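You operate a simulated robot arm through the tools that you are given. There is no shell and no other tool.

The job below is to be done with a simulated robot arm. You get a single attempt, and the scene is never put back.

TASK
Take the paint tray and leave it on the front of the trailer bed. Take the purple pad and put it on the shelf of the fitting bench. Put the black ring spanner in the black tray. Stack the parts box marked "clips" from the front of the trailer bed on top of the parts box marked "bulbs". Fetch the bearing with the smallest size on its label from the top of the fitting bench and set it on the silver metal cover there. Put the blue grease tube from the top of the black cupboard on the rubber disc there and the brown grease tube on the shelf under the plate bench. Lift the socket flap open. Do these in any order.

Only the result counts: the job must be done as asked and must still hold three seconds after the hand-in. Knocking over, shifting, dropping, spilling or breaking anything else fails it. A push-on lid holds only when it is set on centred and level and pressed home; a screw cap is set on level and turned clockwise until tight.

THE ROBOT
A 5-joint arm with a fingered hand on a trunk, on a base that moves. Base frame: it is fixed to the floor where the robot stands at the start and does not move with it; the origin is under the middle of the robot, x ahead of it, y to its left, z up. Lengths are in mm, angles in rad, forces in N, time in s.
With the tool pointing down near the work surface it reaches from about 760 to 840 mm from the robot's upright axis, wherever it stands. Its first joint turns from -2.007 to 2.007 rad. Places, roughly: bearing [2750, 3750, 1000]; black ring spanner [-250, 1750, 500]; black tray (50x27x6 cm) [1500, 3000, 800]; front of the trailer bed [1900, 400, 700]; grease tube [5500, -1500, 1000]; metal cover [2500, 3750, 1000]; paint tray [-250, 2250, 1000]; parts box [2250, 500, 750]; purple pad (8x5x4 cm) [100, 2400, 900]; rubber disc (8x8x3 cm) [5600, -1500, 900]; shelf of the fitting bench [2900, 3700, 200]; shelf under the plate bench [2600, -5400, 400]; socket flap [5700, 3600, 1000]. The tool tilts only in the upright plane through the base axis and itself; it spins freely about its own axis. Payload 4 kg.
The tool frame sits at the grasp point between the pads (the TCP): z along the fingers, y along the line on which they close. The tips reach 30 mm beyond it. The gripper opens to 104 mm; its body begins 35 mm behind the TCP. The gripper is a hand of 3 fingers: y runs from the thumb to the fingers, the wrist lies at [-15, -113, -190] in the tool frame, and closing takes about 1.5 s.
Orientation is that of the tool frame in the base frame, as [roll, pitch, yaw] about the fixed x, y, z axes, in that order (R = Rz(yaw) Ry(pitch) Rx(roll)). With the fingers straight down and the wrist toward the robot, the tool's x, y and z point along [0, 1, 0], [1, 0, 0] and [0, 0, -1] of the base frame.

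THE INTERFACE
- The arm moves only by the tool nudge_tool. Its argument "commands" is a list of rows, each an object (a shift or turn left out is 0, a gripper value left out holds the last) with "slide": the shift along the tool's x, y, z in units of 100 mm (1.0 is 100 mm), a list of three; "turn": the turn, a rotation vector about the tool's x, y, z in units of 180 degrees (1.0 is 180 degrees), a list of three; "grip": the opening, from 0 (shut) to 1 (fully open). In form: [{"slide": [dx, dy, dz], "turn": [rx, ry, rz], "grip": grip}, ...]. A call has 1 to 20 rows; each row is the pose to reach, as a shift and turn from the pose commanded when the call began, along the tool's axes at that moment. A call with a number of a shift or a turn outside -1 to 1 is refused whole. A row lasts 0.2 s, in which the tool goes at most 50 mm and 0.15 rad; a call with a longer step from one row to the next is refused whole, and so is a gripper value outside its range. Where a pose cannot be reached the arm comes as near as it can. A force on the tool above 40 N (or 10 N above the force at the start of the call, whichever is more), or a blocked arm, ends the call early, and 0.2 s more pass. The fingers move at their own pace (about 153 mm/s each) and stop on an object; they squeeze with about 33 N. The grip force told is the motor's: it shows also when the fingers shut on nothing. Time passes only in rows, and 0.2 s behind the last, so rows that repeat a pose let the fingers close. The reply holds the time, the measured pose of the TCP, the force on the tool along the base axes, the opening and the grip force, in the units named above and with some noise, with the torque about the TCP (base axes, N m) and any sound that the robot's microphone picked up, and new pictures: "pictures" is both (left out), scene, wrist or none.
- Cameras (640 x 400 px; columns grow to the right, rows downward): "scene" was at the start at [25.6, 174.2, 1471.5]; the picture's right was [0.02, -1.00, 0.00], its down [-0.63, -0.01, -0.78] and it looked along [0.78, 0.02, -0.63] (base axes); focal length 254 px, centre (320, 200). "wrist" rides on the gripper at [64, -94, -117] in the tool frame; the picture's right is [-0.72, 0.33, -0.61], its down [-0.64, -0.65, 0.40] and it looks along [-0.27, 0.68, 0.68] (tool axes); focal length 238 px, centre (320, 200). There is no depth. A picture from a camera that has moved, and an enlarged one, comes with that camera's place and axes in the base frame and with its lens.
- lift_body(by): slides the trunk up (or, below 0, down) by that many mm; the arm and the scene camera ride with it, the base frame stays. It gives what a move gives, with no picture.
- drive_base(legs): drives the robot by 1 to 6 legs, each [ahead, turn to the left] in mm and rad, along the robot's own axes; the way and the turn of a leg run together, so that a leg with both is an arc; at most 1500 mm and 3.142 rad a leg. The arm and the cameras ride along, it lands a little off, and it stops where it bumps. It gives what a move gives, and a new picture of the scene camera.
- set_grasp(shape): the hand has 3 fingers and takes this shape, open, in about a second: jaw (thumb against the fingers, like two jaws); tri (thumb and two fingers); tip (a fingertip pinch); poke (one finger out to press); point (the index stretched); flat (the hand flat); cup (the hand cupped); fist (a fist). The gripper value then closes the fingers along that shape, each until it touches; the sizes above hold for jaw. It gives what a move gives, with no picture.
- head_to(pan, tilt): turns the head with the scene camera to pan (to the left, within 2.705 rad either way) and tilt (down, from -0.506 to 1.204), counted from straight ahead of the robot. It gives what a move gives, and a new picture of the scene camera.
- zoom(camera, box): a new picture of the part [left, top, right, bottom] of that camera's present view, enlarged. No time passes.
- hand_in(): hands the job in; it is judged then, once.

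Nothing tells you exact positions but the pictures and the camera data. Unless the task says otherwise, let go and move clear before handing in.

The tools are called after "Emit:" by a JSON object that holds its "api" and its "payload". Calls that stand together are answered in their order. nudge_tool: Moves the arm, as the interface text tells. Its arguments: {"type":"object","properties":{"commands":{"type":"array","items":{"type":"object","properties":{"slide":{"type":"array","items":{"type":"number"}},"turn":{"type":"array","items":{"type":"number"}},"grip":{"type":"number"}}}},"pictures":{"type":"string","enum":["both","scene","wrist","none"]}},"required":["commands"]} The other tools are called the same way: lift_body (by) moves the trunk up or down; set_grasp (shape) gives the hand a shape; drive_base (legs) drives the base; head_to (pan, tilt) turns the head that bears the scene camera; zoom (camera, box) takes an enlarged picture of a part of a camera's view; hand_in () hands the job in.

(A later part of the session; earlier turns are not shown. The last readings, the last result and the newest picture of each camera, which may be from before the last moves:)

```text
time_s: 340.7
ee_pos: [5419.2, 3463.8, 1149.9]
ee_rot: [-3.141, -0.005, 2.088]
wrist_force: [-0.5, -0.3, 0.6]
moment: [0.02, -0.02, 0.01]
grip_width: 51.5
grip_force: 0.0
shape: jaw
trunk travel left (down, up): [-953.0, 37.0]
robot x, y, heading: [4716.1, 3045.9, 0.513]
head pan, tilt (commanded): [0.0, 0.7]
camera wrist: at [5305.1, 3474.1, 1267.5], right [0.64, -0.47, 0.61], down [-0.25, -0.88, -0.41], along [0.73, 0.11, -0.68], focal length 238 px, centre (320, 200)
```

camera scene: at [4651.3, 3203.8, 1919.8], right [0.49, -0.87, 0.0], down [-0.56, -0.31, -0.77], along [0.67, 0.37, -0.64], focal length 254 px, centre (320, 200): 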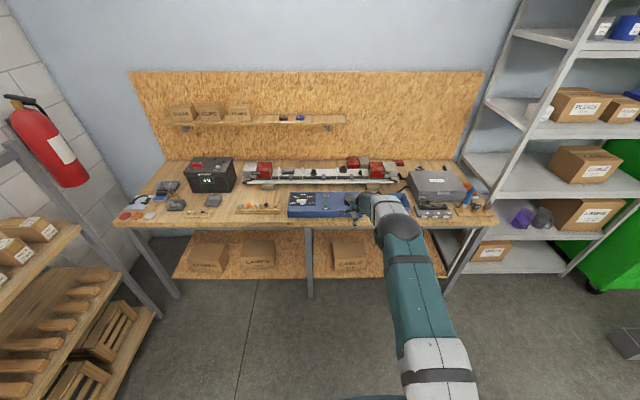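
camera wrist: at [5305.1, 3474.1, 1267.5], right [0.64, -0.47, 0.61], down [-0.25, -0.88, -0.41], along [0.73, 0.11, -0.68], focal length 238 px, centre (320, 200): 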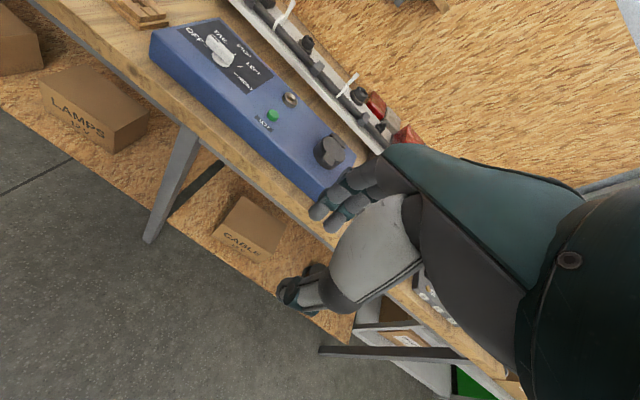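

The flap is at roughly (5747, 3622, 955), near the front of the bench. I'll lower the trunk to get a low, unobstructed view of its tab.

Emit:
{"api": "lift_body", "payload": {"by": -400}}

Emit:
{"api": "lift_body", "payload": {"by": -300}}

Emit:
{"api": "head_to", "payload": {"pan": -0.1, "tilt": 0.25}}

Emit:
{"api": "zoom", "payload": {"camera": "scene", "box": [300, 150, 420, 225]}}

```text
time_s: 344.6
ee_pos: [5418.0, 3465.7, 750.1]
ee_rot: [3.142, -0.006, 2.086]
wrist_force: [0.1, -0.3, -0.7]
moment: [0.01, 0.0, 0.0]
grip_width: 51.6
grip_force: 0.0
shape: jaw
trunk travel left (down, up): [-553.0, 437.0]
robot x, y, heading: [4712.7, 3040.6, 0.514]
head pan, tilt (commanded): [0.0, 0.7]
```

```text
time_s: 347.6
ee_pos: [5420.1, 3465.9, 449.3]
ee_rot: [3.139, -0.004, 2.087]
wrist_force: [0.1, 0.2, 0.4]
moment: [0.04, 0.0, 0.02]
grip_width: 51.6
grip_force: 0.0
shape: jaw
trunk travel left (down, up): [-253.0, 737.0]
robot x, y, heading: [4714.3, 3040.4, 0.514]
head pan, tilt (commanded): [0.0, 0.7]
```

```text
time_s: 348.4
ee_pos: [5418.5, 3465.1, 449.0]
ee_rot: [3.141, -0.006, 2.087]
wrist_force: [0.2, -0.2, 0.8]
moment: [0.03, 0.01, 0.01]
grip_width: 51.6
grip_force: 0.1
shape: jaw
trunk travel left (down, up): [-253.0, 737.0]
robot x, y, heading: [4715.6, 3039.4, 0.511]
head pan, tilt (commanded): [-0.099, 0.25]
camera scene: at [4662.6, 3199.7, 1260.5], right [0.4, -0.92, 0.0], down [-0.23, -0.1, -0.97], along [0.89, 0.39, -0.25], focal length 254 px, centre (320, 200)
```

scene: 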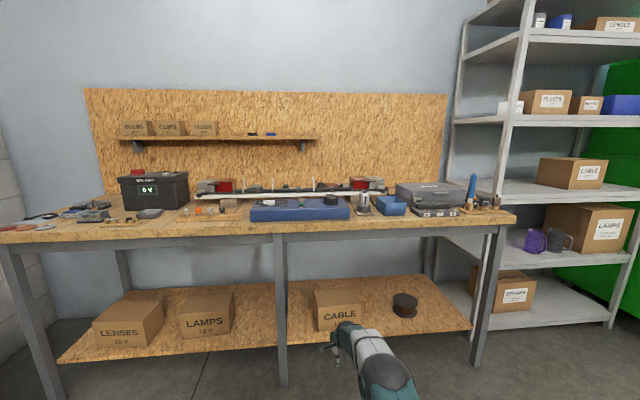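

```text
5.33 times, centred on (360, 188) of scene
camera zoom: at [4662.6, 3199.7, 1260.5], right [0.4, -0.92, 0.0], down [-0.23, -0.1, -0.97], along [0.89, 0.39, -0.25], focal length 1353 px, centre (107, 267)
```

zoom: 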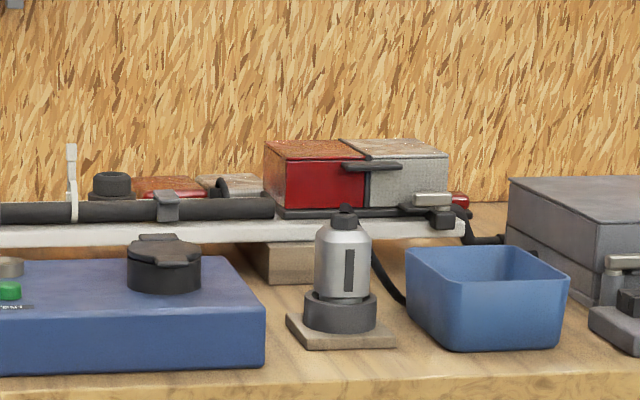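

Triangulating the low and high views puts the lid centre at about (5718, 3609) with its top at z≈987, hinge at the back, tab at the front about 20 mm above the box. My plan is to tilt the hand 45° forward and use the thumb under the tab to swing the lid up. First I'll raise the trunk and tilt the tool in free space.

Emit:
{"api": "lift_body", "payload": {"by": 400}}

Emit:
{"api": "lift_body", "payload": {"by": 250}}

Emit:
{"api": "nudge_tool", "payload": {"commands": [{"turn": [-0.04, 0, 0], "slide": [0, 0.15, 0], "grip": 1.0}, {"turn": [-0.08, 0, 0], "slide": [0, 0.3, 0], "grip": 1.0}, {"turn": [-0.12, 0, 0], "slide": [0, 0.45, 0], "grip": 1.0}, {"turn": [-0.16, 0, 0], "slide": [0, 0.6, 0], "grip": 1.0}, {"turn": [-0.2, 0, 0], "slide": [0, 0.75, 0], "grip": 1.0}, {"turn": [-0.24, 0, 0], "slide": [0, 0.9, 0], "grip": 1.0}, {"turn": [-0.25, 0, 0], "slide": [0, 0.9, 0], "grip": 1.0}], "pictures": "both"}}

```text
time_s: 352.3
ee_pos: [5418.5, 3466.4, 849.9]
ee_rot: [3.141, -0.004, 2.086]
wrist_force: [0.0, 0.0, 0.7]
moment: [0.0, -0.01, -0.05]
grip_width: 51.6
grip_force: 0.1
shape: jaw
trunk travel left (down, up): [-653.0, 337.0]
robot x, y, heading: [4712.4, 3045.3, 0.512]
head pan, tilt (commanded): [-0.099, 0.25]
```

```text
time_s: 354.9
ee_pos: [5418.6, 3464.6, 1098.5]
ee_rot: [-3.141, -0.004, 2.087]
wrist_force: [0.5, 0.5, 1.5]
moment: [0.01, 0.03, -0.04]
grip_width: 51.6
grip_force: 0.0
shape: jaw
trunk travel left (down, up): [-903.0, 87.0]
robot x, y, heading: [4711.1, 3039.5, 0.508]
head pan, tilt (commanded): [-0.099, 0.25]
```

```text
time_s: 356.5
ee_pos: [5496.9, 3510.1, 1100.0]
ee_rot: [2.353, -0.007, 2.094]
wrist_force: [0.1, 0.0, 0.4]
moment: [0.01, 0.02, -0.03]
grip_width: 103.7
grip_force: 0.0
shape: jaw
trunk travel left (down, up): [-903.0, 87.0]
robot x, y, heading: [4716.7, 3040.4, 0.513]
head pan, tilt (commanded): [-0.099, 0.25]
camera scene: at [4662.3, 3199.6, 1910.6], right [0.4, -0.92, 0.0], down [-0.23, -0.1, -0.97], along [0.89, 0.39, -0.25], focal length 254 px, centre (320, 200)
camera wrist: at [5335.7, 3490.9, 1117.5], right [0.18, -0.73, 0.66], down [0.17, -0.64, -0.75], along [0.97, 0.25, 0.0], focal length 238 px, centre (320, 200)
```

scene: 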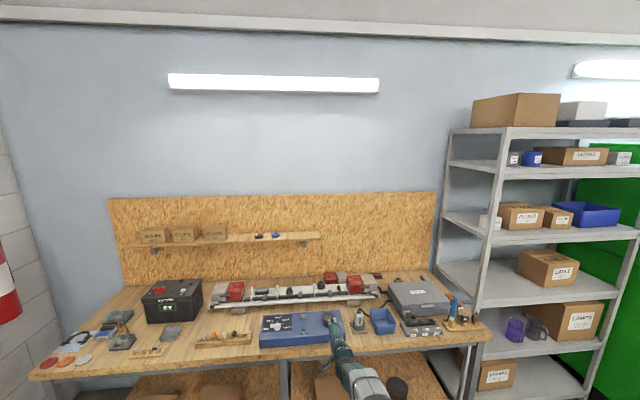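
wrist: 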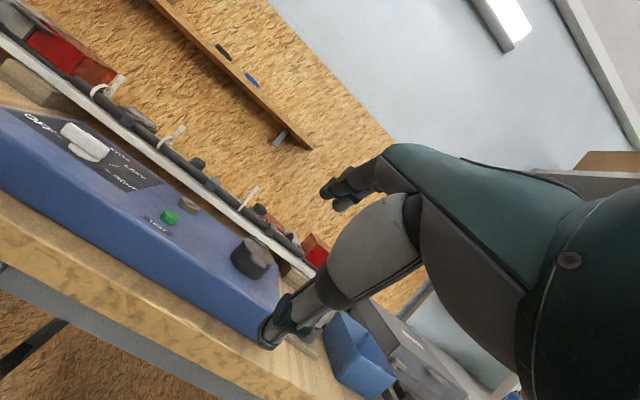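

The 45° tilt works. I'll zoom the wrist camera in on the lid and tab to get their exact shape and height.

Emit:
{"api": "zoom", "payload": {"camera": "wrist", "box": [215, 220, 295, 290]}}

Emit:
{"api": "zoom", "payload": {"camera": "scene", "box": [310, 295, 390, 345]}}

```text
5.71 times, centred on (255, 255) of wrist
camera zoom: at [5335.7, 3490.9, 1117.5], right [0.18, -0.73, 0.66], down [0.17, -0.64, -0.75], along [0.97, 0.25, 0.0], focal length 1362 px, centre (691, -114)
```

zoom: 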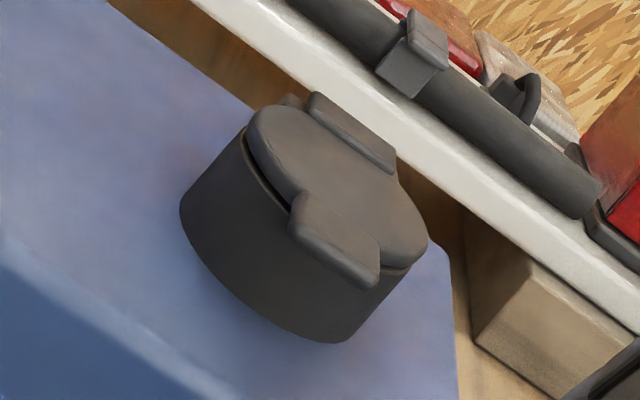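

```text
8.00 times, centred on (350, 320) of scene
camera zoom: at [4662.3, 3199.6, 1910.6], right [0.4, -0.92, 0.0], down [-0.23, -0.1, -0.97], along [0.89, 0.39, -0.25], focal length 2029 px, centre (80, -760)
```

zoom: 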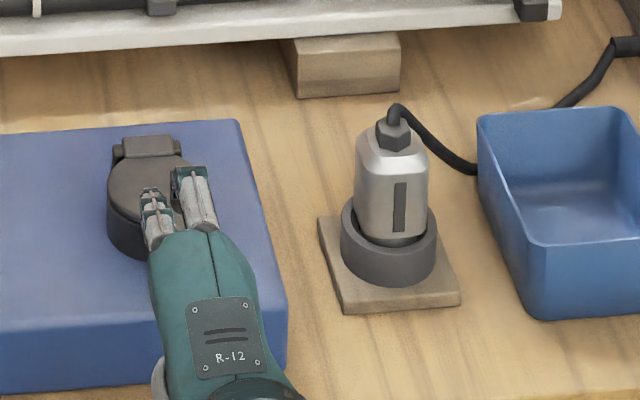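

The tab is clear: about 24 mm wide, bottom at z≈982, with 23 mm of free height below it above the box top. I'll line the thumb up with the tab and move closer.

Emit:
{"api": "drive_base", "payload": {"legs": [[0, -0.027], [130, 0]]}}

Emit:
{"api": "nudge_tool", "payload": {"commands": [{"slide": [0, -0.2, 0.2]}, {"slide": [0, -0.35, 0.35]}], "pictures": "wrist"}}

Emit:
{"api": "zoom", "payload": {"camera": "wrist", "box": [220, 230, 340, 360]}}

```text
time_s: 358.1
ee_pos: [5624.2, 3548.9, 1099.1]
ee_rot: [2.356, -0.007, 2.066]
wrist_force: [0.9, 0.1, -0.1]
moment: [-0.01, 0.02, -0.02]
grip_width: 103.9
grip_force: 0.0
shape: jaw
trunk travel left (down, up): [-903.0, 87.0]
robot x, y, heading: [4827.8, 3104.9, 0.485]
head pan, tilt (commanded): [-0.099, 0.25]
camera scene: at [4782.7, 3262.1, 1910.5], right [0.38, -0.93, 0.0], down [-0.23, -0.09, -0.97], along [0.9, 0.36, -0.25], focal length 254 px, centre (320, 200)
```

scene: 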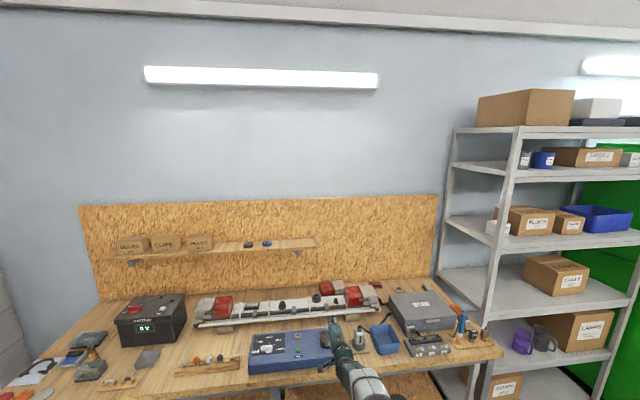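

```text
time_s: 358.7
ee_pos: [5623.5, 3547.7, 1051.4]
ee_rot: [2.354, -0.005, 2.064]
wrist_force: [0.2, -0.3, -0.2]
moment: [-0.02, 0.02, 0.0]
grip_width: 104.0
grip_force: 0.1
shape: jaw
trunk travel left (down, up): [-903.0, 87.0]
robot x, y, heading: [4828.7, 3103.5, 0.483]
head pan, tilt (commanded): [-0.099, 0.25]
camera wrist: at [5460.9, 3533.9, 1068.2], right [0.16, -0.73, 0.66], down [0.15, -0.64, -0.75], along [0.98, 0.22, 0.0], focal length 238 px, centre (320, 200)
```

wrist: 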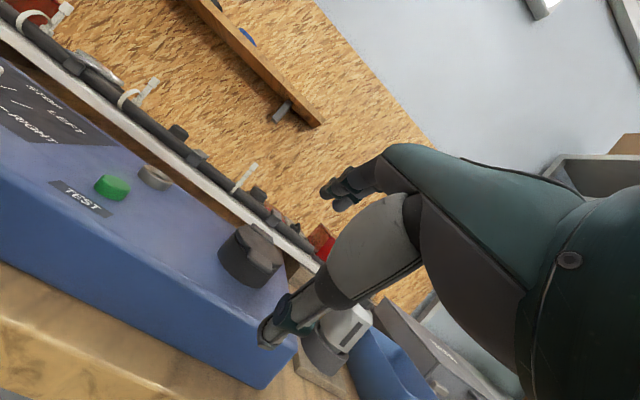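

```text
3.08 times, centred on (280, 295) of wrist
camera zoom: at [5460.9, 3533.9, 1068.2], right [0.16, -0.73, 0.66], down [0.15, -0.64, -0.75], along [0.98, 0.22, 0.0], focal length 733 px, centre (443, -92)
```

zoom: 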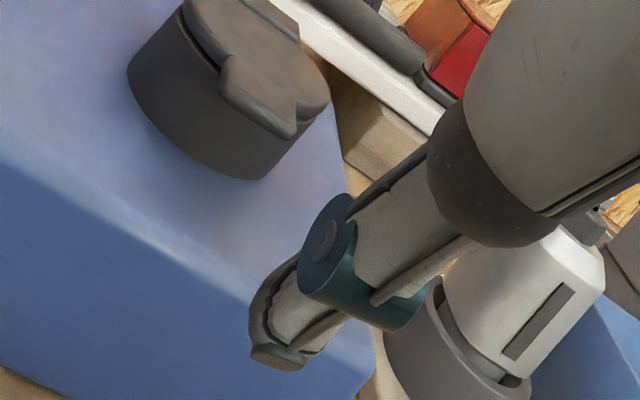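

The thumb is lined up with the tab. I'll come down to just above the box top and slide forward part of the way, then check the gap.

Emit:
{"api": "nudge_tool", "payload": {"commands": [{"slide": [0, -0.12, 0.12]}, {"slide": [0, 0.05, 0.3]}, {"slide": [0, 0.233, 0.474]}], "pictures": "wrist"}}

Emit:
{"api": "zoom", "payload": {"camera": "wrist", "box": [220, 210, 340, 360]}}

```text
time_s: 359.5
ee_pos: [5620.6, 3547.7, 1045.3]
ee_rot: [2.357, -0.006, 2.066]
wrist_force: [-0.2, 0.3, -1.0]
moment: [0.03, -0.01, 0.0]
grip_width: 104.0
grip_force: 0.0
shape: jaw
out of reach, approached as far as the arm can: row 1, 2, 3
trunk travel left (down, up): [-903.0, 87.0]
robot x, y, heading: [4827.4, 3101.4, 0.484]
head pan, tilt (commanded): [-0.099, 0.25]
camera wrist: at [5458.6, 3532.9, 1062.9], right [0.17, -0.73, 0.66], down [0.15, -0.64, -0.75], along [0.98, 0.22, 0.0], focal length 238 px, centre (320, 200)
```

wrist: 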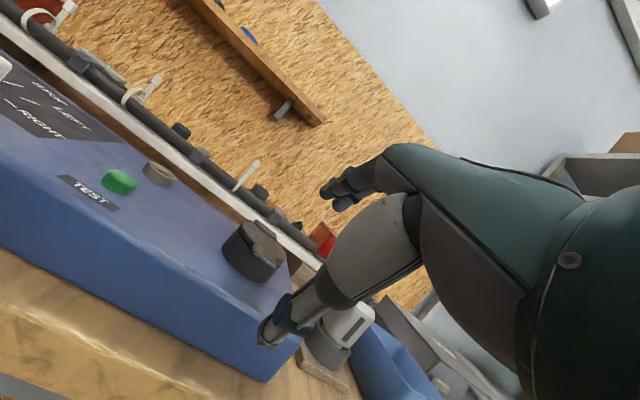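

```text
2.67 times, centred on (280, 285) of wrist
camera zoom: at [5458.6, 3532.9, 1062.9], right [0.17, -0.73, 0.66], down [0.15, -0.64, -0.75], along [0.98, 0.22, 0.0], focal length 636 px, centre (427, -27)
```

zoom: 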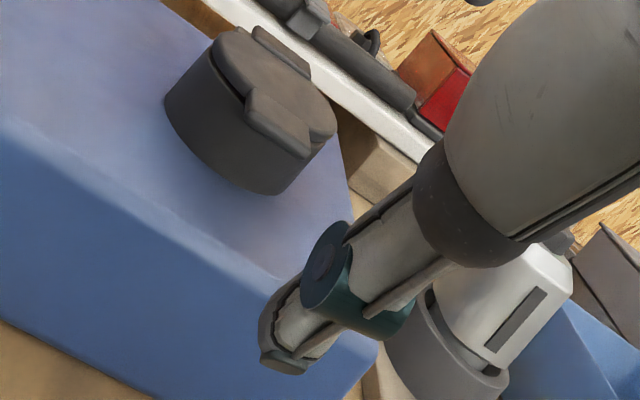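

The arm ran out of reach that low. I'll raise the arm relative to the trunk and lower the trunk by the same amount, then use the base for the forward motion.

Emit:
{"api": "nudge_tool", "payload": {"commands": [{"slide": [0, 0.3, -0.3]}, {"slide": [0, 0.6, -0.6]}, {"slide": [0, 0.85, -0.85]}], "pictures": "none"}}

Emit:
{"api": "lift_body", "payload": {"by": -110}}

Emit:
{"api": "nudge_tool", "payload": {"commands": [{"slide": [0, 0, 0]}], "pictures": "wrist"}}

```text
time_s: 360.3
ee_pos: [5622.0, 3545.9, 1168.9]
ee_rot: [2.356, -0.006, 2.065]
wrist_force: [1.0, 0.0, 0.4]
moment: [0.01, -0.01, 0.03]
grip_width: 103.9
grip_force: 0.1
shape: jaw
trunk travel left (down, up): [-903.0, 87.0]
robot x, y, heading: [4828.7, 3100.4, 0.48]
head pan, tilt (commanded): [-0.099, 0.25]
```

```text
time_s: 361.7
ee_pos: [5621.2, 3546.3, 1057.6]
ee_rot: [2.358, -0.006, 2.064]
wrist_force: [0.9, -0.3, -0.2]
moment: [-0.03, -0.04, 0.03]
grip_width: 103.6
grip_force: 0.0
shape: jaw
trunk travel left (down, up): [-793.0, 197.0]
robot x, y, heading: [4827.7, 3100.2, 0.484]
head pan, tilt (commanded): [-0.099, 0.25]
```

```text
time_s: 362.1
ee_pos: [5620.5, 3546.2, 1056.8]
ee_rot: [2.355, -0.005, 2.064]
wrist_force: [0.4, 0.8, -0.1]
moment: [0.02, 0.0, -0.03]
grip_width: 103.8
grip_force: 0.1
shape: jaw
trunk travel left (down, up): [-793.0, 197.0]
robot x, y, heading: [4829.1, 3100.9, 0.486]
head pan, tilt (commanded): [-0.099, 0.25]
camera wrist: at [5459.2, 3532.5, 1074.9], right [0.16, -0.73, 0.66], down [0.15, -0.64, -0.75], along [0.98, 0.22, 0.0], focal length 238 px, centre (320, 200)
```

wrist: 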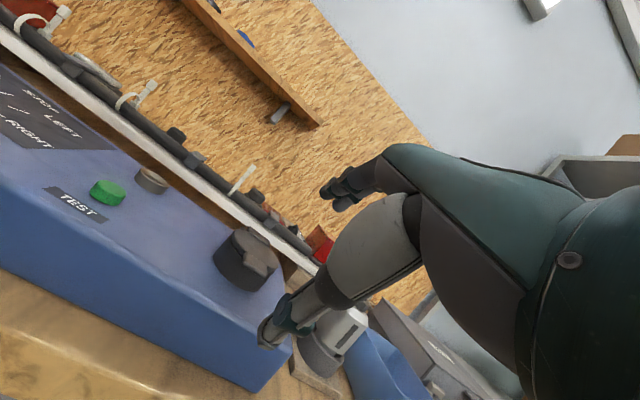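

Emit:
{"api": "nudge_tool", "payload": {"commands": [{"slide": [0, -0.14, 0.14]}, {"slide": [0, 0.0, 0.28]}, {"slide": [0, 0.14, 0.424]}], "pictures": "wrist"}}

Emit:
{"api": "zoom", "payload": {"camera": "wrist", "box": [220, 200, 340, 360]}}

```text
time_s: 362.9
ee_pos: [5651.2, 3563.9, 1038.7]
ee_rot: [2.355, -0.006, 2.066]
wrist_force: [0.3, 0.9, 0.0]
moment: [-0.01, 0.01, -0.01]
grip_width: 103.8
grip_force: 0.1
shape: jaw
out of reach, approached as far as the arm can: row 3
trunk travel left (down, up): [-793.0, 197.0]
robot x, y, heading: [4829.7, 3100.6, 0.49]
head pan, tilt (commanded): [-0.099, 0.25]
camera wrist: at [5489.9, 3549.9, 1057.2], right [0.16, -0.73, 0.66], down [0.15, -0.64, -0.75], along [0.98, 0.22, 0.0], focal length 238 px, centre (320, 200)
```

wrist: 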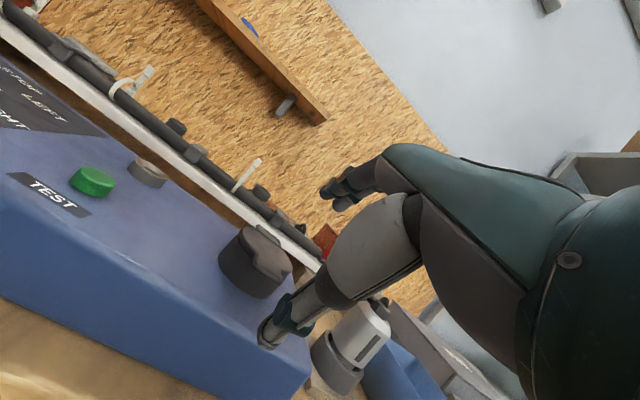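

```text
2.50 times, centred on (280, 280) of wrist
camera zoom: at [5489.9, 3549.9, 1057.2], right [0.16, -0.73, 0.66], down [0.15, -0.64, -0.75], along [0.98, 0.22, 0.0], focal length 596 px, centre (420, 0)
```

zoom: 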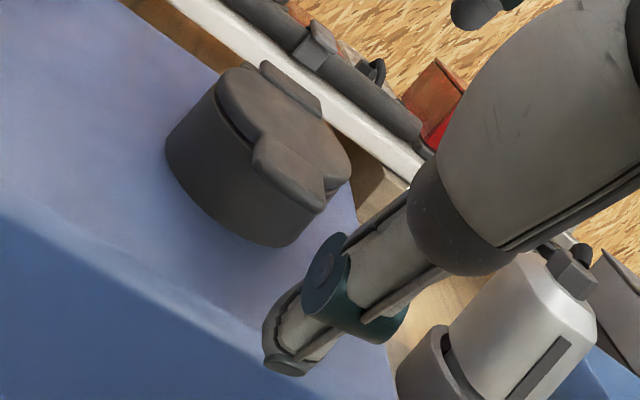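

Now I'll pull the arm back slightly to regain freedom, come down to the right height, and let the base bring the thumb up to the tab.

Emit:
{"api": "nudge_tool", "payload": {"commands": [{"slide": [0.04, -0.19, -0.13]}, {"slide": [0.04, -0.375, -0.263]}], "pictures": "none"}}

Emit:
{"api": "drive_base", "payload": {"legs": [[62, 0]]}}

Emit:
{"api": "nudge_tool", "payload": {"commands": [{"slide": [0, 0, 0]}], "pictures": "wrist"}}

Emit:
{"api": "zoom", "payload": {"camera": "wrist", "box": [220, 200, 340, 360]}}

```text
time_s: 363.5
ee_pos: [5610.5, 3544.4, 1031.0]
ee_rot: [2.356, -0.006, 2.07]
wrist_force: [0.4, 0.5, -0.4]
moment: [-0.02, 0.02, 0.03]
grip_width: 103.9
grip_force: 0.0
shape: jaw
trunk travel left (down, up): [-793.0, 197.0]
robot x, y, heading: [4830.6, 3104.4, 0.484]
head pan, tilt (commanded): [-0.099, 0.25]
```

```text
time_s: 364.5
ee_pos: [5666.8, 3573.5, 1030.3]
ee_rot: [2.359, -0.007, 2.069]
wrist_force: [-0.4, 0.3, 0.2]
moment: [-0.01, 0.0, 0.01]
grip_width: 103.8
grip_force: 0.1
shape: jaw
trunk travel left (down, up): [-793.0, 197.0]
robot x, y, heading: [4882.9, 3126.8, 0.481]
head pan, tilt (commanded): [-0.099, 0.25]
camera scene: at [4838.0, 3291.2, 1800.5], right [0.38, -0.93, 0.0], down [-0.23, -0.09, -0.97], along [0.9, 0.36, -0.25], focal length 254 px, centre (320, 200)
```

scene: 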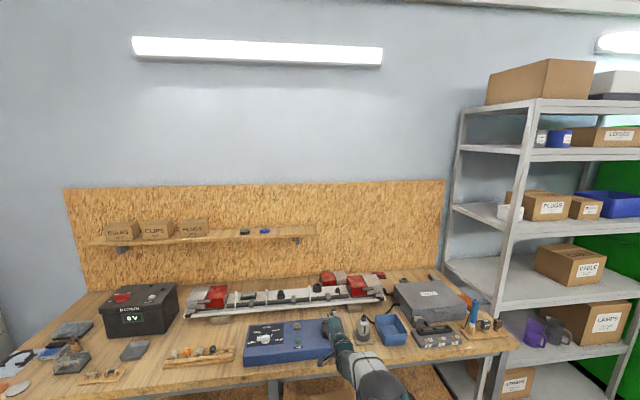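

```text
time_s: 364.9
ee_pos: [5665.5, 3574.0, 1030.8]
ee_rot: [2.356, -0.006, 2.068]
wrist_force: [0.4, -1.1, -0.5]
moment: [0.0, -0.02, 0.01]
grip_width: 103.8
grip_force: 0.1
shape: jaw
trunk travel left (down, up): [-793.0, 197.0]
robot x, y, heading: [4884.2, 3128.0, 0.487]
head pan, tilt (commanded): [-0.099, 0.25]
camera wrist: at [5504.1, 3558.7, 1048.7], right [0.17, -0.73, 0.66], down [0.15, -0.64, -0.75], along [0.97, 0.22, 0.0], focal length 238 px, centre (320, 200)
```

wrist: 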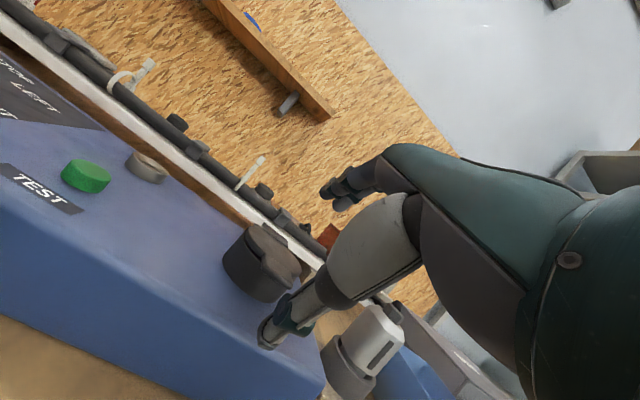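

```text
2.50 times, centred on (280, 280) of wrist
camera zoom: at [5504.1, 3558.7, 1048.7], right [0.17, -0.73, 0.66], down [0.15, -0.64, -0.75], along [0.97, 0.22, 0.0], focal length 596 px, centre (420, 0)
```

zoom: 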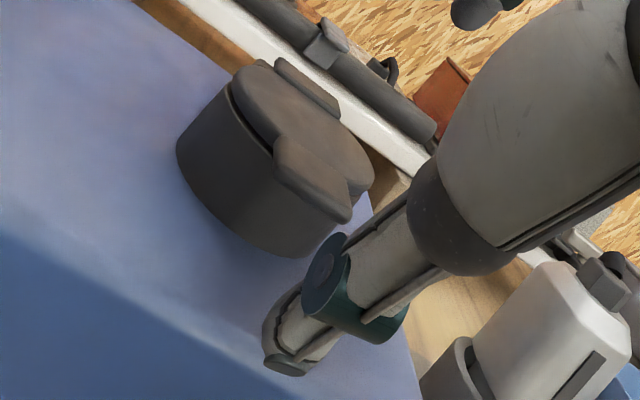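

The thumb is hovering over the box just in front of the tab, no contact yet. I'll lower 2.5 mm and slide 30 mm forward in small steps.

Emit:
{"api": "nudge_tool", "payload": {"commands": [{"slide": [0, -0.018, 0.018]}, {"slide": [0, 0.053, 0.089]}, {"slide": [0, 0.124, 0.159]}, {"slide": [0, 0.195, 0.23]}], "pictures": "wrist"}}

Emit:
{"api": "zoom", "payload": {"camera": "wrist", "box": [220, 200, 340, 360]}}

```text
time_s: 365.9
ee_pos: [5691.9, 3587.9, 1029.0]
ee_rot: [2.358, -0.006, 2.069]
wrist_force: [0.2, 0.3, 0.7]
moment: [-0.01, 0.02, 0.0]
grip_width: 103.9
grip_force: 0.0
shape: jaw
trunk travel left (down, up): [-793.0, 197.0]
robot x, y, heading: [4885.7, 3129.8, 0.479]
head pan, tilt (commanded): [-0.099, 0.25]
camera wrist: at [5529.9, 3572.4, 1046.1], right [0.17, -0.73, 0.66], down [0.15, -0.64, -0.75], along [0.97, 0.22, 0.0], focal length 238 px, centre (320, 200)
```

wrist: 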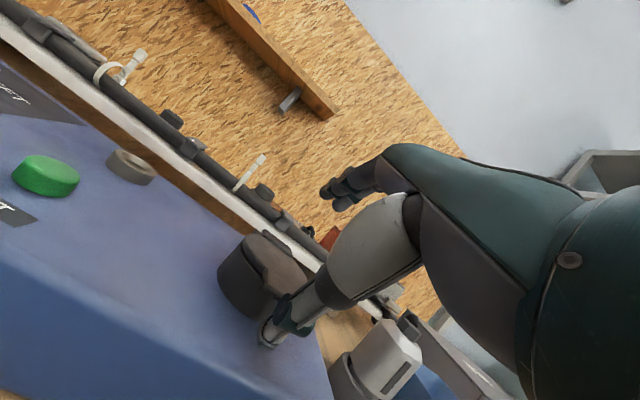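

```text
2.50 times, centred on (280, 280) of wrist
camera zoom: at [5529.9, 3572.4, 1046.1], right [0.17, -0.73, 0.66], down [0.15, -0.64, -0.75], along [0.97, 0.22, 0.0], focal length 596 px, centre (420, 0)
```

zoom: 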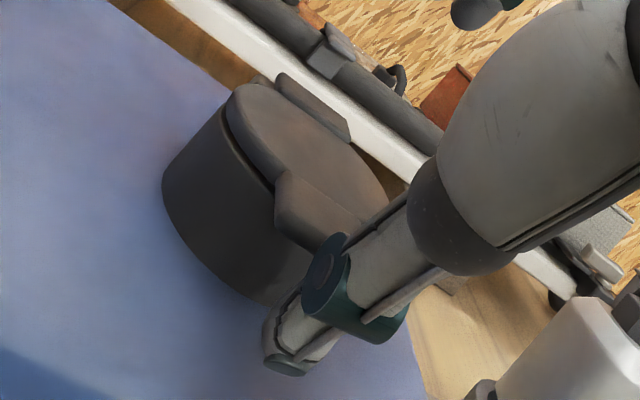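

The thumb is about 14 mm short of the tab and the arm is near full stretch. I'll draw the arm back and bring the base forward to keep reach in hand for the lifting arc.

Emit:
{"api": "nudge_tool", "payload": {"commands": [{"slide": [0, -0.3, -0.3]}, {"slide": [0.05, -0.6, -0.6]}, {"slide": [0.05, -0.65, -0.65]}], "pictures": "none"}}

Emit:
{"api": "drive_base", "payload": {"legs": [[92, 0]]}}

Emit:
{"api": "nudge_tool", "payload": {"commands": [{"slide": [0, 0, 0]}], "pictures": "wrist"}}

Emit:
{"api": "zoom", "payload": {"camera": "wrist", "box": [220, 200, 340, 360]}}

```text
time_s: 366.7
ee_pos: [5609.8, 3545.8, 1029.1]
ee_rot: [2.355, -0.008, 2.072]
wrist_force: [0.1, 0.6, 0.7]
moment: [0.03, -0.02, -0.02]
grip_width: 103.9
grip_force: 0.1
shape: jaw
trunk travel left (down, up): [-793.0, 197.0]
robot x, y, heading: [4881.0, 3129.1, 0.484]
head pan, tilt (commanded): [-0.099, 0.25]
```

```text
time_s: 367.8
ee_pos: [5691.5, 3588.0, 1027.5]
ee_rot: [2.358, -0.008, 2.073]
wrist_force: [-0.1, -0.5, 0.0]
moment: [-0.03, 0.02, 0.03]
grip_width: 103.8
grip_force: 0.2
shape: jaw
trunk travel left (down, up): [-793.0, 197.0]
robot x, y, heading: [4963.1, 3172.6, 0.488]
head pan, tilt (commanded): [-0.099, 0.25]
camera scene: at [4918.8, 3333.6, 1800.5], right [0.37, -0.93, 0.0], down [-0.23, -0.09, -0.97], along [0.9, 0.36, -0.25], focal length 254 px, centre (320, 200)
```

scene: 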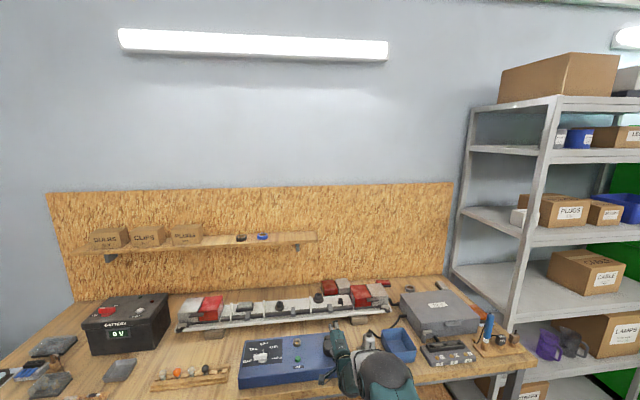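

```text
time_s: 368.2
ee_pos: [5692.3, 3588.4, 1029.0]
ee_rot: [2.356, -0.007, 2.071]
wrist_force: [-0.1, -0.4, -0.2]
moment: [0.0, 0.02, 0.02]
grip_width: 103.6
grip_force: 0.0
shape: jaw
trunk travel left (down, up): [-793.0, 197.0]
robot x, y, heading: [4961.3, 3168.9, 0.486]
head pan, tilt (commanded): [-0.099, 0.25]
camera wrist: at [5529.1, 3573.1, 1046.9], right [0.17, -0.73, 0.66], down [0.15, -0.64, -0.75], along [0.97, 0.23, 0.0], focal length 238 px, centre (320, 200)
```

wrist: 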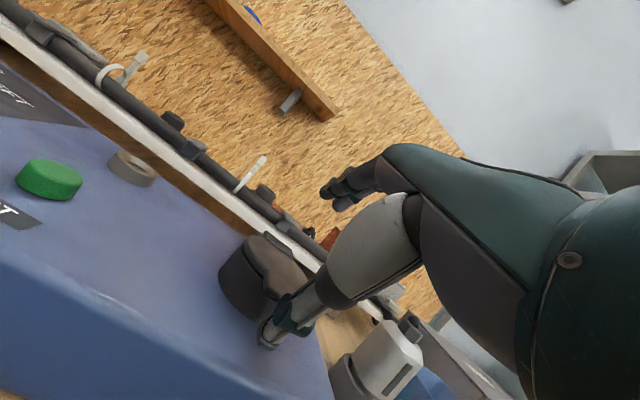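

```text
2.50 times, centred on (280, 280) of wrist
camera zoom: at [5529.1, 3573.1, 1046.9], right [0.17, -0.73, 0.66], down [0.15, -0.64, -0.75], along [0.97, 0.23, 0.0], focal length 596 px, centre (420, 0)
```

zoom: 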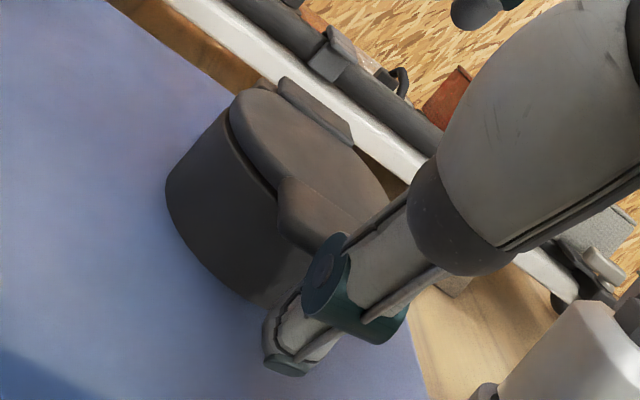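

Same position but now with plenty of reach. I'll advance the last 13 mm in small steps, watching for contact.

Emit:
{"api": "nudge_tool", "payload": {"commands": [{"slide": [0.03, 0.03, 0.03]}, {"slide": [0.03, 0.05, 0.05]}, {"slide": [0.03, 0.07, 0.07]}, {"slide": [0.03, 0.09, 0.09]}], "pictures": "wrist"}}

Emit:
{"api": "zoom", "payload": {"camera": "wrist", "box": [220, 200, 340, 360]}}

```text
time_s: 369.2
ee_pos: [5698.7, 3595.1, 1030.5]
ee_rot: [2.355, -0.007, 2.072]
wrist_force: [-5.3, -3.2, 0.8]
moment: [-0.18, 0.34, 0.01]
grip_width: 103.9
grip_force: 0.1
shape: jaw
trunk travel left (down, up): [-793.0, 197.0]
robot x, y, heading: [4962.1, 3176.2, 0.492]
head pan, tilt (commanded): [-0.099, 0.25]
camera wrist: at [5537.4, 3580.2, 1047.7], right [0.17, -0.73, 0.66], down [0.15, -0.64, -0.75], along [0.97, 0.23, 0.0], focal length 238 px, centre (320, 200)
```

wrist: 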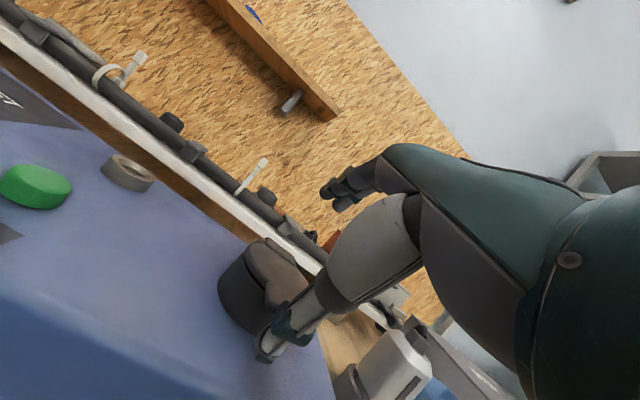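

```text
2.50 times, centred on (280, 280) of wrist
camera zoom: at [5537.4, 3580.2, 1047.7], right [0.17, -0.73, 0.66], down [0.15, -0.64, -0.75], along [0.97, 0.23, 0.0], focal length 596 px, centre (420, 0)
```

zoom: 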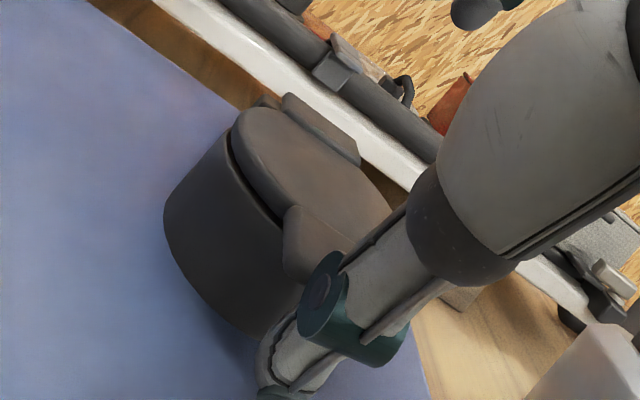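

There's light contact with the tab (6 N). I'll start lifting straight up along the lid's arc and watch.

Emit:
{"api": "nudge_tool", "payload": {"commands": [{"slide": [0, 0.036, -0.035]}, {"slide": [0, 0.075, -0.068]}, {"slide": [0, 0.118, -0.096]}, {"slide": [0, 0.163, -0.12]}], "pictures": "wrist"}}

Emit:
{"api": "zoom", "payload": {"camera": "wrist", "box": [220, 200, 340, 360]}}

```text
time_s: 370.2
ee_pos: [5702.2, 3598.1, 1051.2]
ee_rot: [2.357, -0.006, 2.073]
wrist_force: [-7.7, -4.7, 1.7]
moment: [-0.24, 0.43, 0.05]
grip_width: 103.6
grip_force: 0.0
shape: jaw
trunk travel left (down, up): [-793.0, 197.0]
robot x, y, heading: [4963.5, 3170.0, 0.483]
head pan, tilt (commanded): [-0.099, 0.25]
camera wrist: at [5540.5, 3581.8, 1068.9], right [0.17, -0.73, 0.66], down [0.15, -0.64, -0.75], along [0.97, 0.23, 0.0], focal length 238 px, centre (320, 200)
```

wrist: 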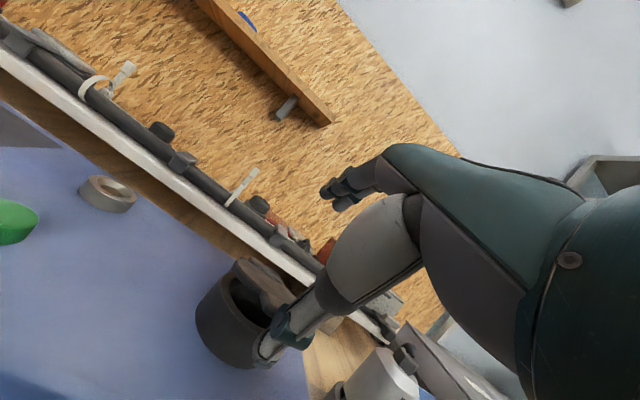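

```text
2.50 times, centred on (280, 280) of wrist
camera zoom: at [5540.5, 3581.8, 1068.9], right [0.17, -0.73, 0.66], down [0.15, -0.64, -0.75], along [0.97, 0.23, 0.0], focal length 596 px, centre (420, 0)
```

zoom: 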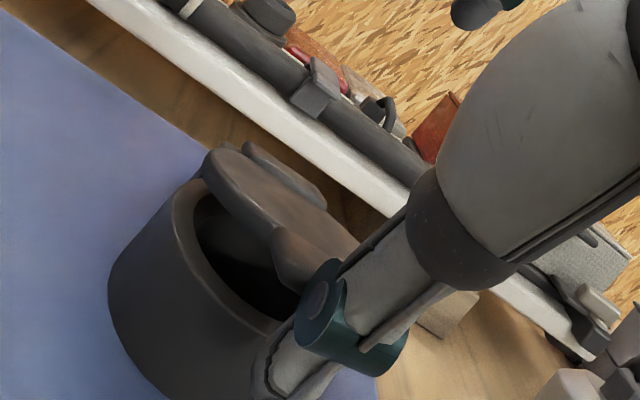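

The lid is lifting. I'll keep following the arc up and back.

Emit:
{"api": "nudge_tool", "payload": {"commands": [{"slide": [0, 0.113, -0.042]}, {"slide": [0, 0.226, -0.085]}, {"slide": [0, 0.318, -0.12]}, {"slide": [0, 0.403, -0.12]}, {"slide": [0, 0.481, -0.113]}, {"slide": [0, 0.569, -0.1025]}], "pictures": "wrist"}}

Emit:
{"api": "zoom", "payload": {"camera": "wrist", "box": [200, 200, 340, 370]}}

```text
time_s: 371.6
ee_pos: [5732.5, 3612.9, 1095.8]
ee_rot: [2.356, -0.008, 2.075]
wrist_force: [-0.3, 0.6, -0.2]
moment: [-0.03, -0.01, 0.0]
grip_width: 104.0
grip_force: 0.1
shape: jaw
trunk travel left (down, up): [-793.0, 197.0]
robot x, y, heading: [4966.1, 3174.3, 0.484]
head pan, tilt (commanded): [-0.099, 0.25]
camera wrist: at [5570.9, 3598.0, 1113.8], right [0.17, -0.73, 0.66], down [0.15, -0.64, -0.75], along [0.97, 0.23, 0.0], focal length 238 px, centre (320, 200)
```

wrist: 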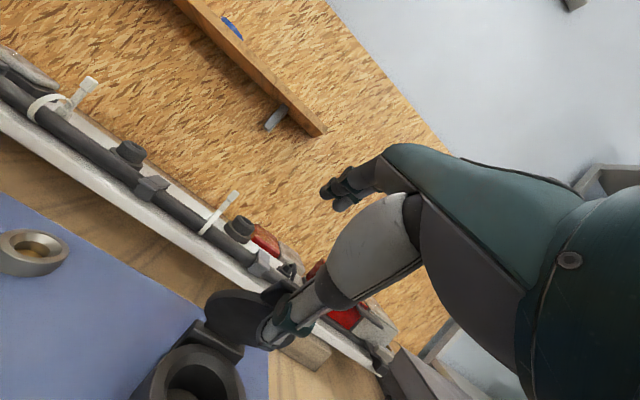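

```text
2.35 times, centred on (270, 285) of wrist
camera zoom: at [5570.9, 3598.0, 1113.8], right [0.17, -0.73, 0.66], down [0.15, -0.64, -0.75], along [0.97, 0.23, 0.0], focal length 561 px, centre (438, 0)
```

zoom: 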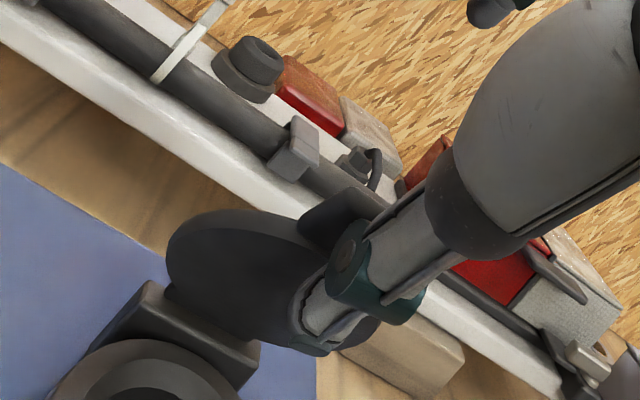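

The lid is nearly upright. I'll push it further back past vertical.

Emit:
{"api": "nudge_tool", "payload": {"commands": [{"slide": [0, 0.113, 0.028]}, {"slide": [0, 0.212, 0.071]}, {"slide": [0, 0.318, 0.134]}, {"slide": [0, 0.41, 0.226]}], "pictures": "wrist"}}

Emit:
{"api": "zoom", "payload": {"camera": "wrist", "box": [180, 200, 340, 370]}}

```text
time_s: 372.6
ee_pos: [5772.2, 3635.8, 1109.6]
ee_rot: [2.355, -0.008, 2.073]
wrist_force: [0.2, 0.4, -0.2]
moment: [-0.03, 0.01, -0.01]
grip_width: 103.8
grip_force: 0.0
shape: jaw
trunk travel left (down, up): [-793.0, 197.0]
robot x, y, heading: [4962.1, 3174.7, 0.483]
head pan, tilt (commanded): [-0.099, 0.25]
camera wrist: at [5610.2, 3620.2, 1127.5], right [0.17, -0.73, 0.66], down [0.15, -0.64, -0.75], along [0.97, 0.23, 0.0], focal length 238 px, centre (320, 200)
```

wrist: 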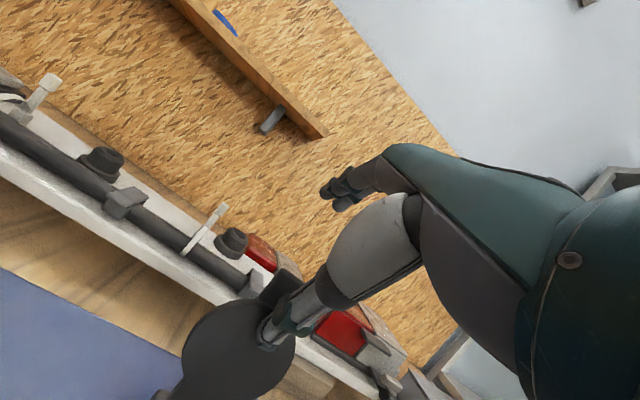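

```text
2.35 times, centred on (260, 285) of wrist
camera zoom: at [5610.2, 3620.2, 1127.5], right [0.17, -0.73, 0.66], down [0.15, -0.64, -0.75], along [0.97, 0.23, 0.0], focal length 561 px, centre (461, 0)
```

zoom: 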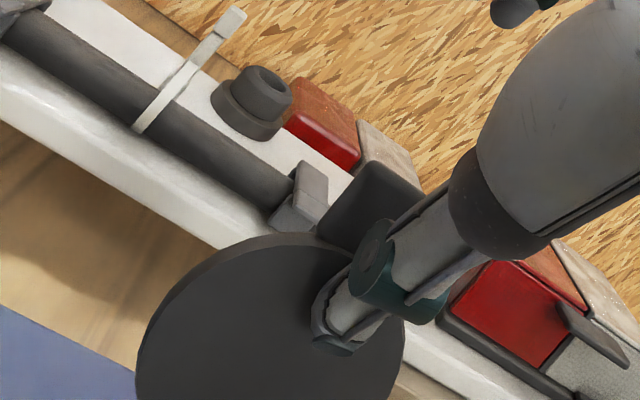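

The lid looks fully open past vertical with no force left on the thumb. I'll withdraw straight back and look at whether it stays.

Emit:
{"api": "nudge_tool", "payload": {"commands": [{"slide": [0, -0.1, -0.1]}, {"slide": [0, -0.3, -0.3]}, {"slide": [0, -0.5, -0.5]}, {"slide": [0, -0.65, -0.65]}], "pictures": "wrist"}}

Emit:
{"api": "drive_base", "payload": {"legs": [[-150, 0]]}}

Emit:
{"api": "nudge_tool", "payload": {"commands": [{"slide": [0, 0, 0]}], "pictures": "wrist"}}

Emit:
{"api": "zoom", "payload": {"camera": "wrist", "box": [180, 180, 340, 300]}}

```text
time_s: 373.6
ee_pos: [5689.9, 3590.0, 1111.4]
ee_rot: [2.354, -0.008, 2.073]
wrist_force: [-0.9, 1.0, -0.5]
moment: [0.01, 0.03, 0.0]
grip_width: 104.3
grip_force: 0.1
shape: jaw
trunk travel left (down, up): [-793.0, 197.0]
robot x, y, heading: [4964.6, 3174.0, 0.483]
head pan, tilt (commanded): [-0.099, 0.25]
camera wrist: at [5528.2, 3574.8, 1128.2], right [0.17, -0.73, 0.66], down [0.15, -0.64, -0.75], along [0.97, 0.23, 0.0], focal length 238 px, centre (320, 200)
```

wrist: 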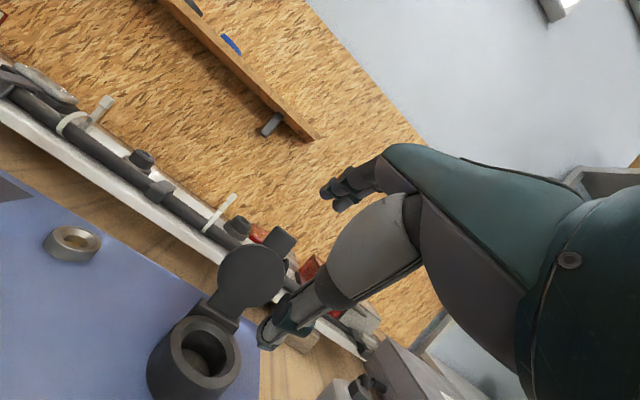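

```text
time_s: 375.0
ee_pos: [5557.1, 3520.8, 1112.0]
ee_rot: [2.354, -0.007, 2.074]
wrist_force: [-0.4, -0.5, 0.5]
moment: [0.01, 0.02, 0.02]
grip_width: 103.8
grip_force: 0.0
shape: jaw
trunk travel left (down, up): [-793.0, 197.0]
robot x, y, heading: [4830.1, 3104.4, 0.482]
head pan, tilt (commanded): [-0.099, 0.25]
camera scene: at [4782.6, 3262.2, 1800.6], right [0.37, -0.93, 0.0], down [-0.23, -0.09, -0.97], along [0.9, 0.36, -0.25], focal length 254 px, centre (320, 200)
```

scene: 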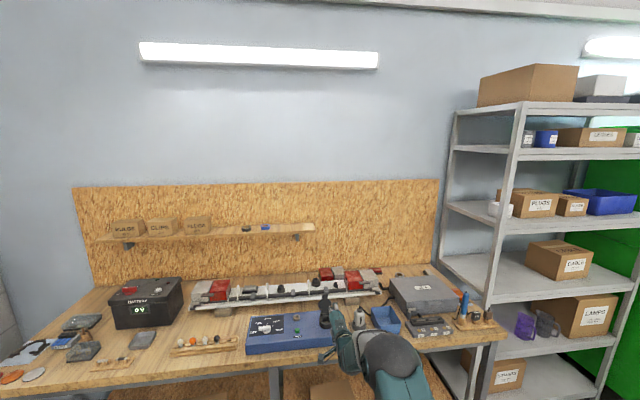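

```text
time_s: 375.4
ee_pos: [5558.9, 3519.3, 1110.8]
ee_rot: [2.353, -0.008, 2.074]
wrist_force: [-1.2, 0.2, 0.7]
moment: [0.01, -0.01, 0.01]
grip_width: 103.9
grip_force: 0.1
shape: jaw
trunk travel left (down, up): [-793.0, 197.0]
robot x, y, heading: [4830.4, 3102.6, 0.481]
head pan, tilt (commanded): [-0.099, 0.25]
camera wrist: at [5396.1, 3505.1, 1128.2], right [0.17, -0.73, 0.66], down [0.15, -0.64, -0.75], along [0.97, 0.23, 0.0], focal length 238 px, centre (320, 200)
```

wrist: 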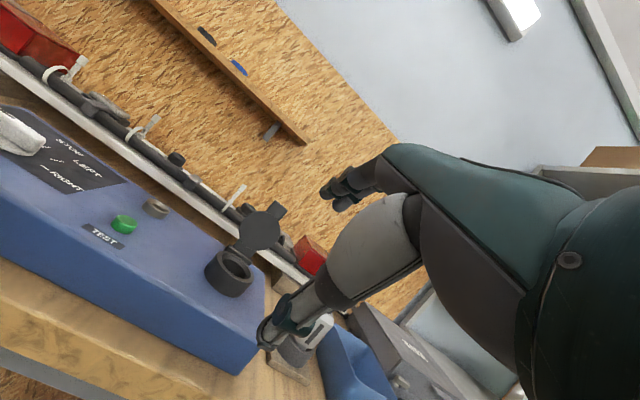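

```text
3.33 times, centred on (260, 240) of wrist
camera zoom: at [5396.1, 3505.1, 1128.2], right [0.17, -0.73, 0.66], down [0.15, -0.64, -0.75], along [0.97, 0.23, 0.0], focal length 794 px, centre (520, 67)
```

zoom: 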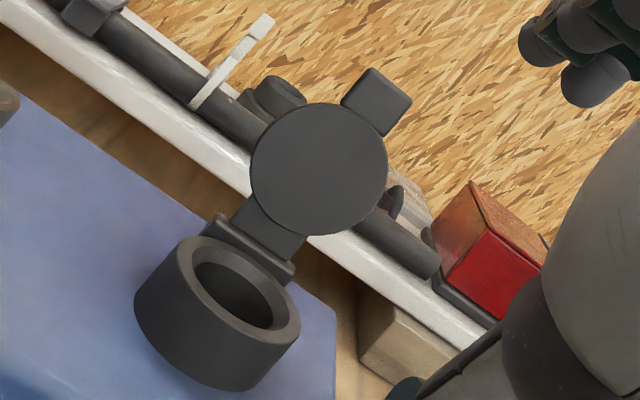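

The flap stays open on its own. Next the grease tubes: I'll back off, bring the tool upright again and look across toward the black cupboard.

Emit:
{"api": "drive_base", "payload": {"legs": [[-350, 0]]}}

Emit:
{"api": "nudge_tool", "payload": {"commands": [{"turn": [0.04, 0, 0], "slide": [0, -0.1, -0.1]}, {"turn": [0.08, 0, 0], "slide": [0, -0.2, -0.2]}, {"turn": [0.12, 0, 0], "slide": [0, -0.3, -0.3]}, {"turn": [0.16, 0, 0], "slide": [0, -0.4, -0.4]}, {"turn": [0.2, 0, 0], "slide": [0, -0.5, -0.5]}, {"turn": [0.24, 0, 0], "slide": [0, -0.6, -0.6]}, {"turn": [0.251, 0, 0], "slide": [0, -0.65, -0.65]}], "pictures": "none"}}

Emit:
{"api": "head_to", "payload": {"pan": -1.2, "tilt": 0.3}}

Emit:
{"api": "head_to", "payload": {"pan": -1.9, "tilt": 0.3}}

```text
time_s: 377.7
ee_pos: [5242.4, 3357.0, 1110.7]
ee_rot: [2.355, -0.009, 2.075]
wrist_force: [-0.4, -0.3, 0.9]
moment: [-0.01, 0.01, 0.01]
grip_width: 103.8
grip_force: 0.1
shape: jaw
trunk travel left (down, up): [-793.0, 197.0]
robot x, y, heading: [4517.3, 2939.9, 0.484]
head pan, tilt (commanded): [-0.099, 0.25]
camera scene: at [4467.8, 3097.3, 1800.6], right [0.37, -0.93, 0.0], down [-0.23, -0.09, -0.97], along [0.9, 0.36, -0.25], focal length 254 px, centre (320, 200)
```

scene: 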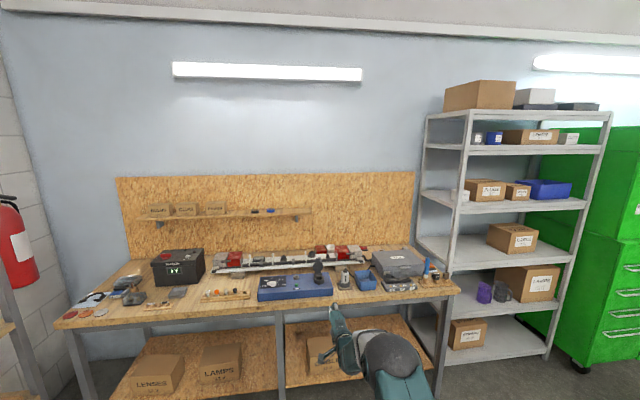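

```text
time_s: 379.3
ee_pos: [5163.0, 3313.1, 1110.6]
ee_rot: [-3.138, -0.003, 2.073]
wrist_force: [0.9, 0.0, -0.4]
moment: [-0.02, -0.02, -0.02]
grip_width: 103.9
grip_force: 0.0
shape: jaw
trunk travel left (down, up): [-793.0, 197.0]
robot x, y, heading: [4515.2, 2938.0, 0.476]
head pan, tilt (commanded): [-0.099, 0.25]
```

```text
time_s: 380.6
ee_pos: [5162.4, 3312.8, 1111.9]
ee_rot: [-3.14, -0.003, 2.071]
wrist_force: [0.8, -0.7, 0.2]
moment: [0.0, -0.05, -0.03]
grip_width: 104.0
grip_force: 0.1
shape: jaw
trunk travel left (down, up): [-793.0, 197.0]
robot x, y, heading: [4514.5, 2939.9, 0.482]
head pan, tilt (commanded): [-1.201, 0.3]
camera scene: at [4452.6, 3001.6, 1795.9], right [-0.66, -0.75, 0.0], down [-0.22, 0.19, -0.96], along [0.72, -0.63, -0.3], focal length 254 px, centre (320, 200)
```

scene: 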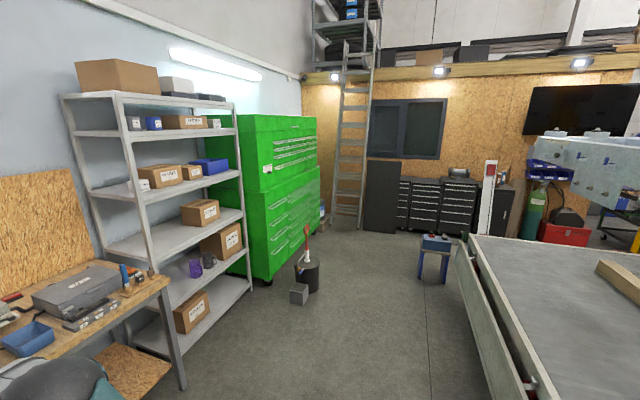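

```text
time_s: 381.7
ee_pos: [5161.4, 3312.0, 1110.2]
ee_rot: [-3.14, -0.004, 2.073]
wrist_force: [0.0, 0.2, 0.2]
moment: [0.0, -0.01, 0.03]
grip_width: 103.9
grip_force: 0.0
shape: jaw
trunk travel left (down, up): [-793.0, 197.0]
robot x, y, heading: [4518.1, 2937.8, 0.482]
head pan, tilt (commanded): [-1.901, 0.3]
camera scene: at [4396.6, 2970.6, 1795.9], right [-0.99, -0.15, 0.0], down [-0.05, 0.29, -0.96], along [0.15, -0.94, -0.3], focal length 254 px, centre (320, 200)
```

scene: 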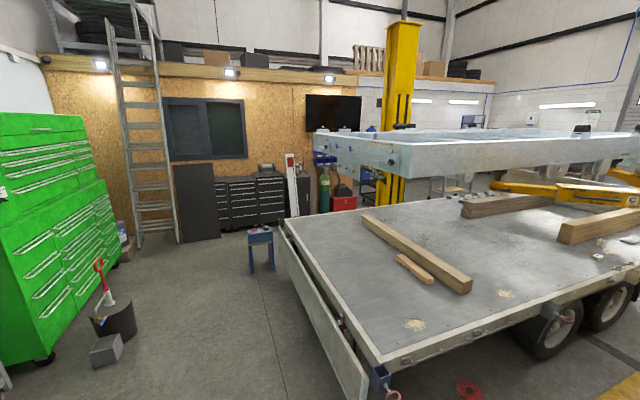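

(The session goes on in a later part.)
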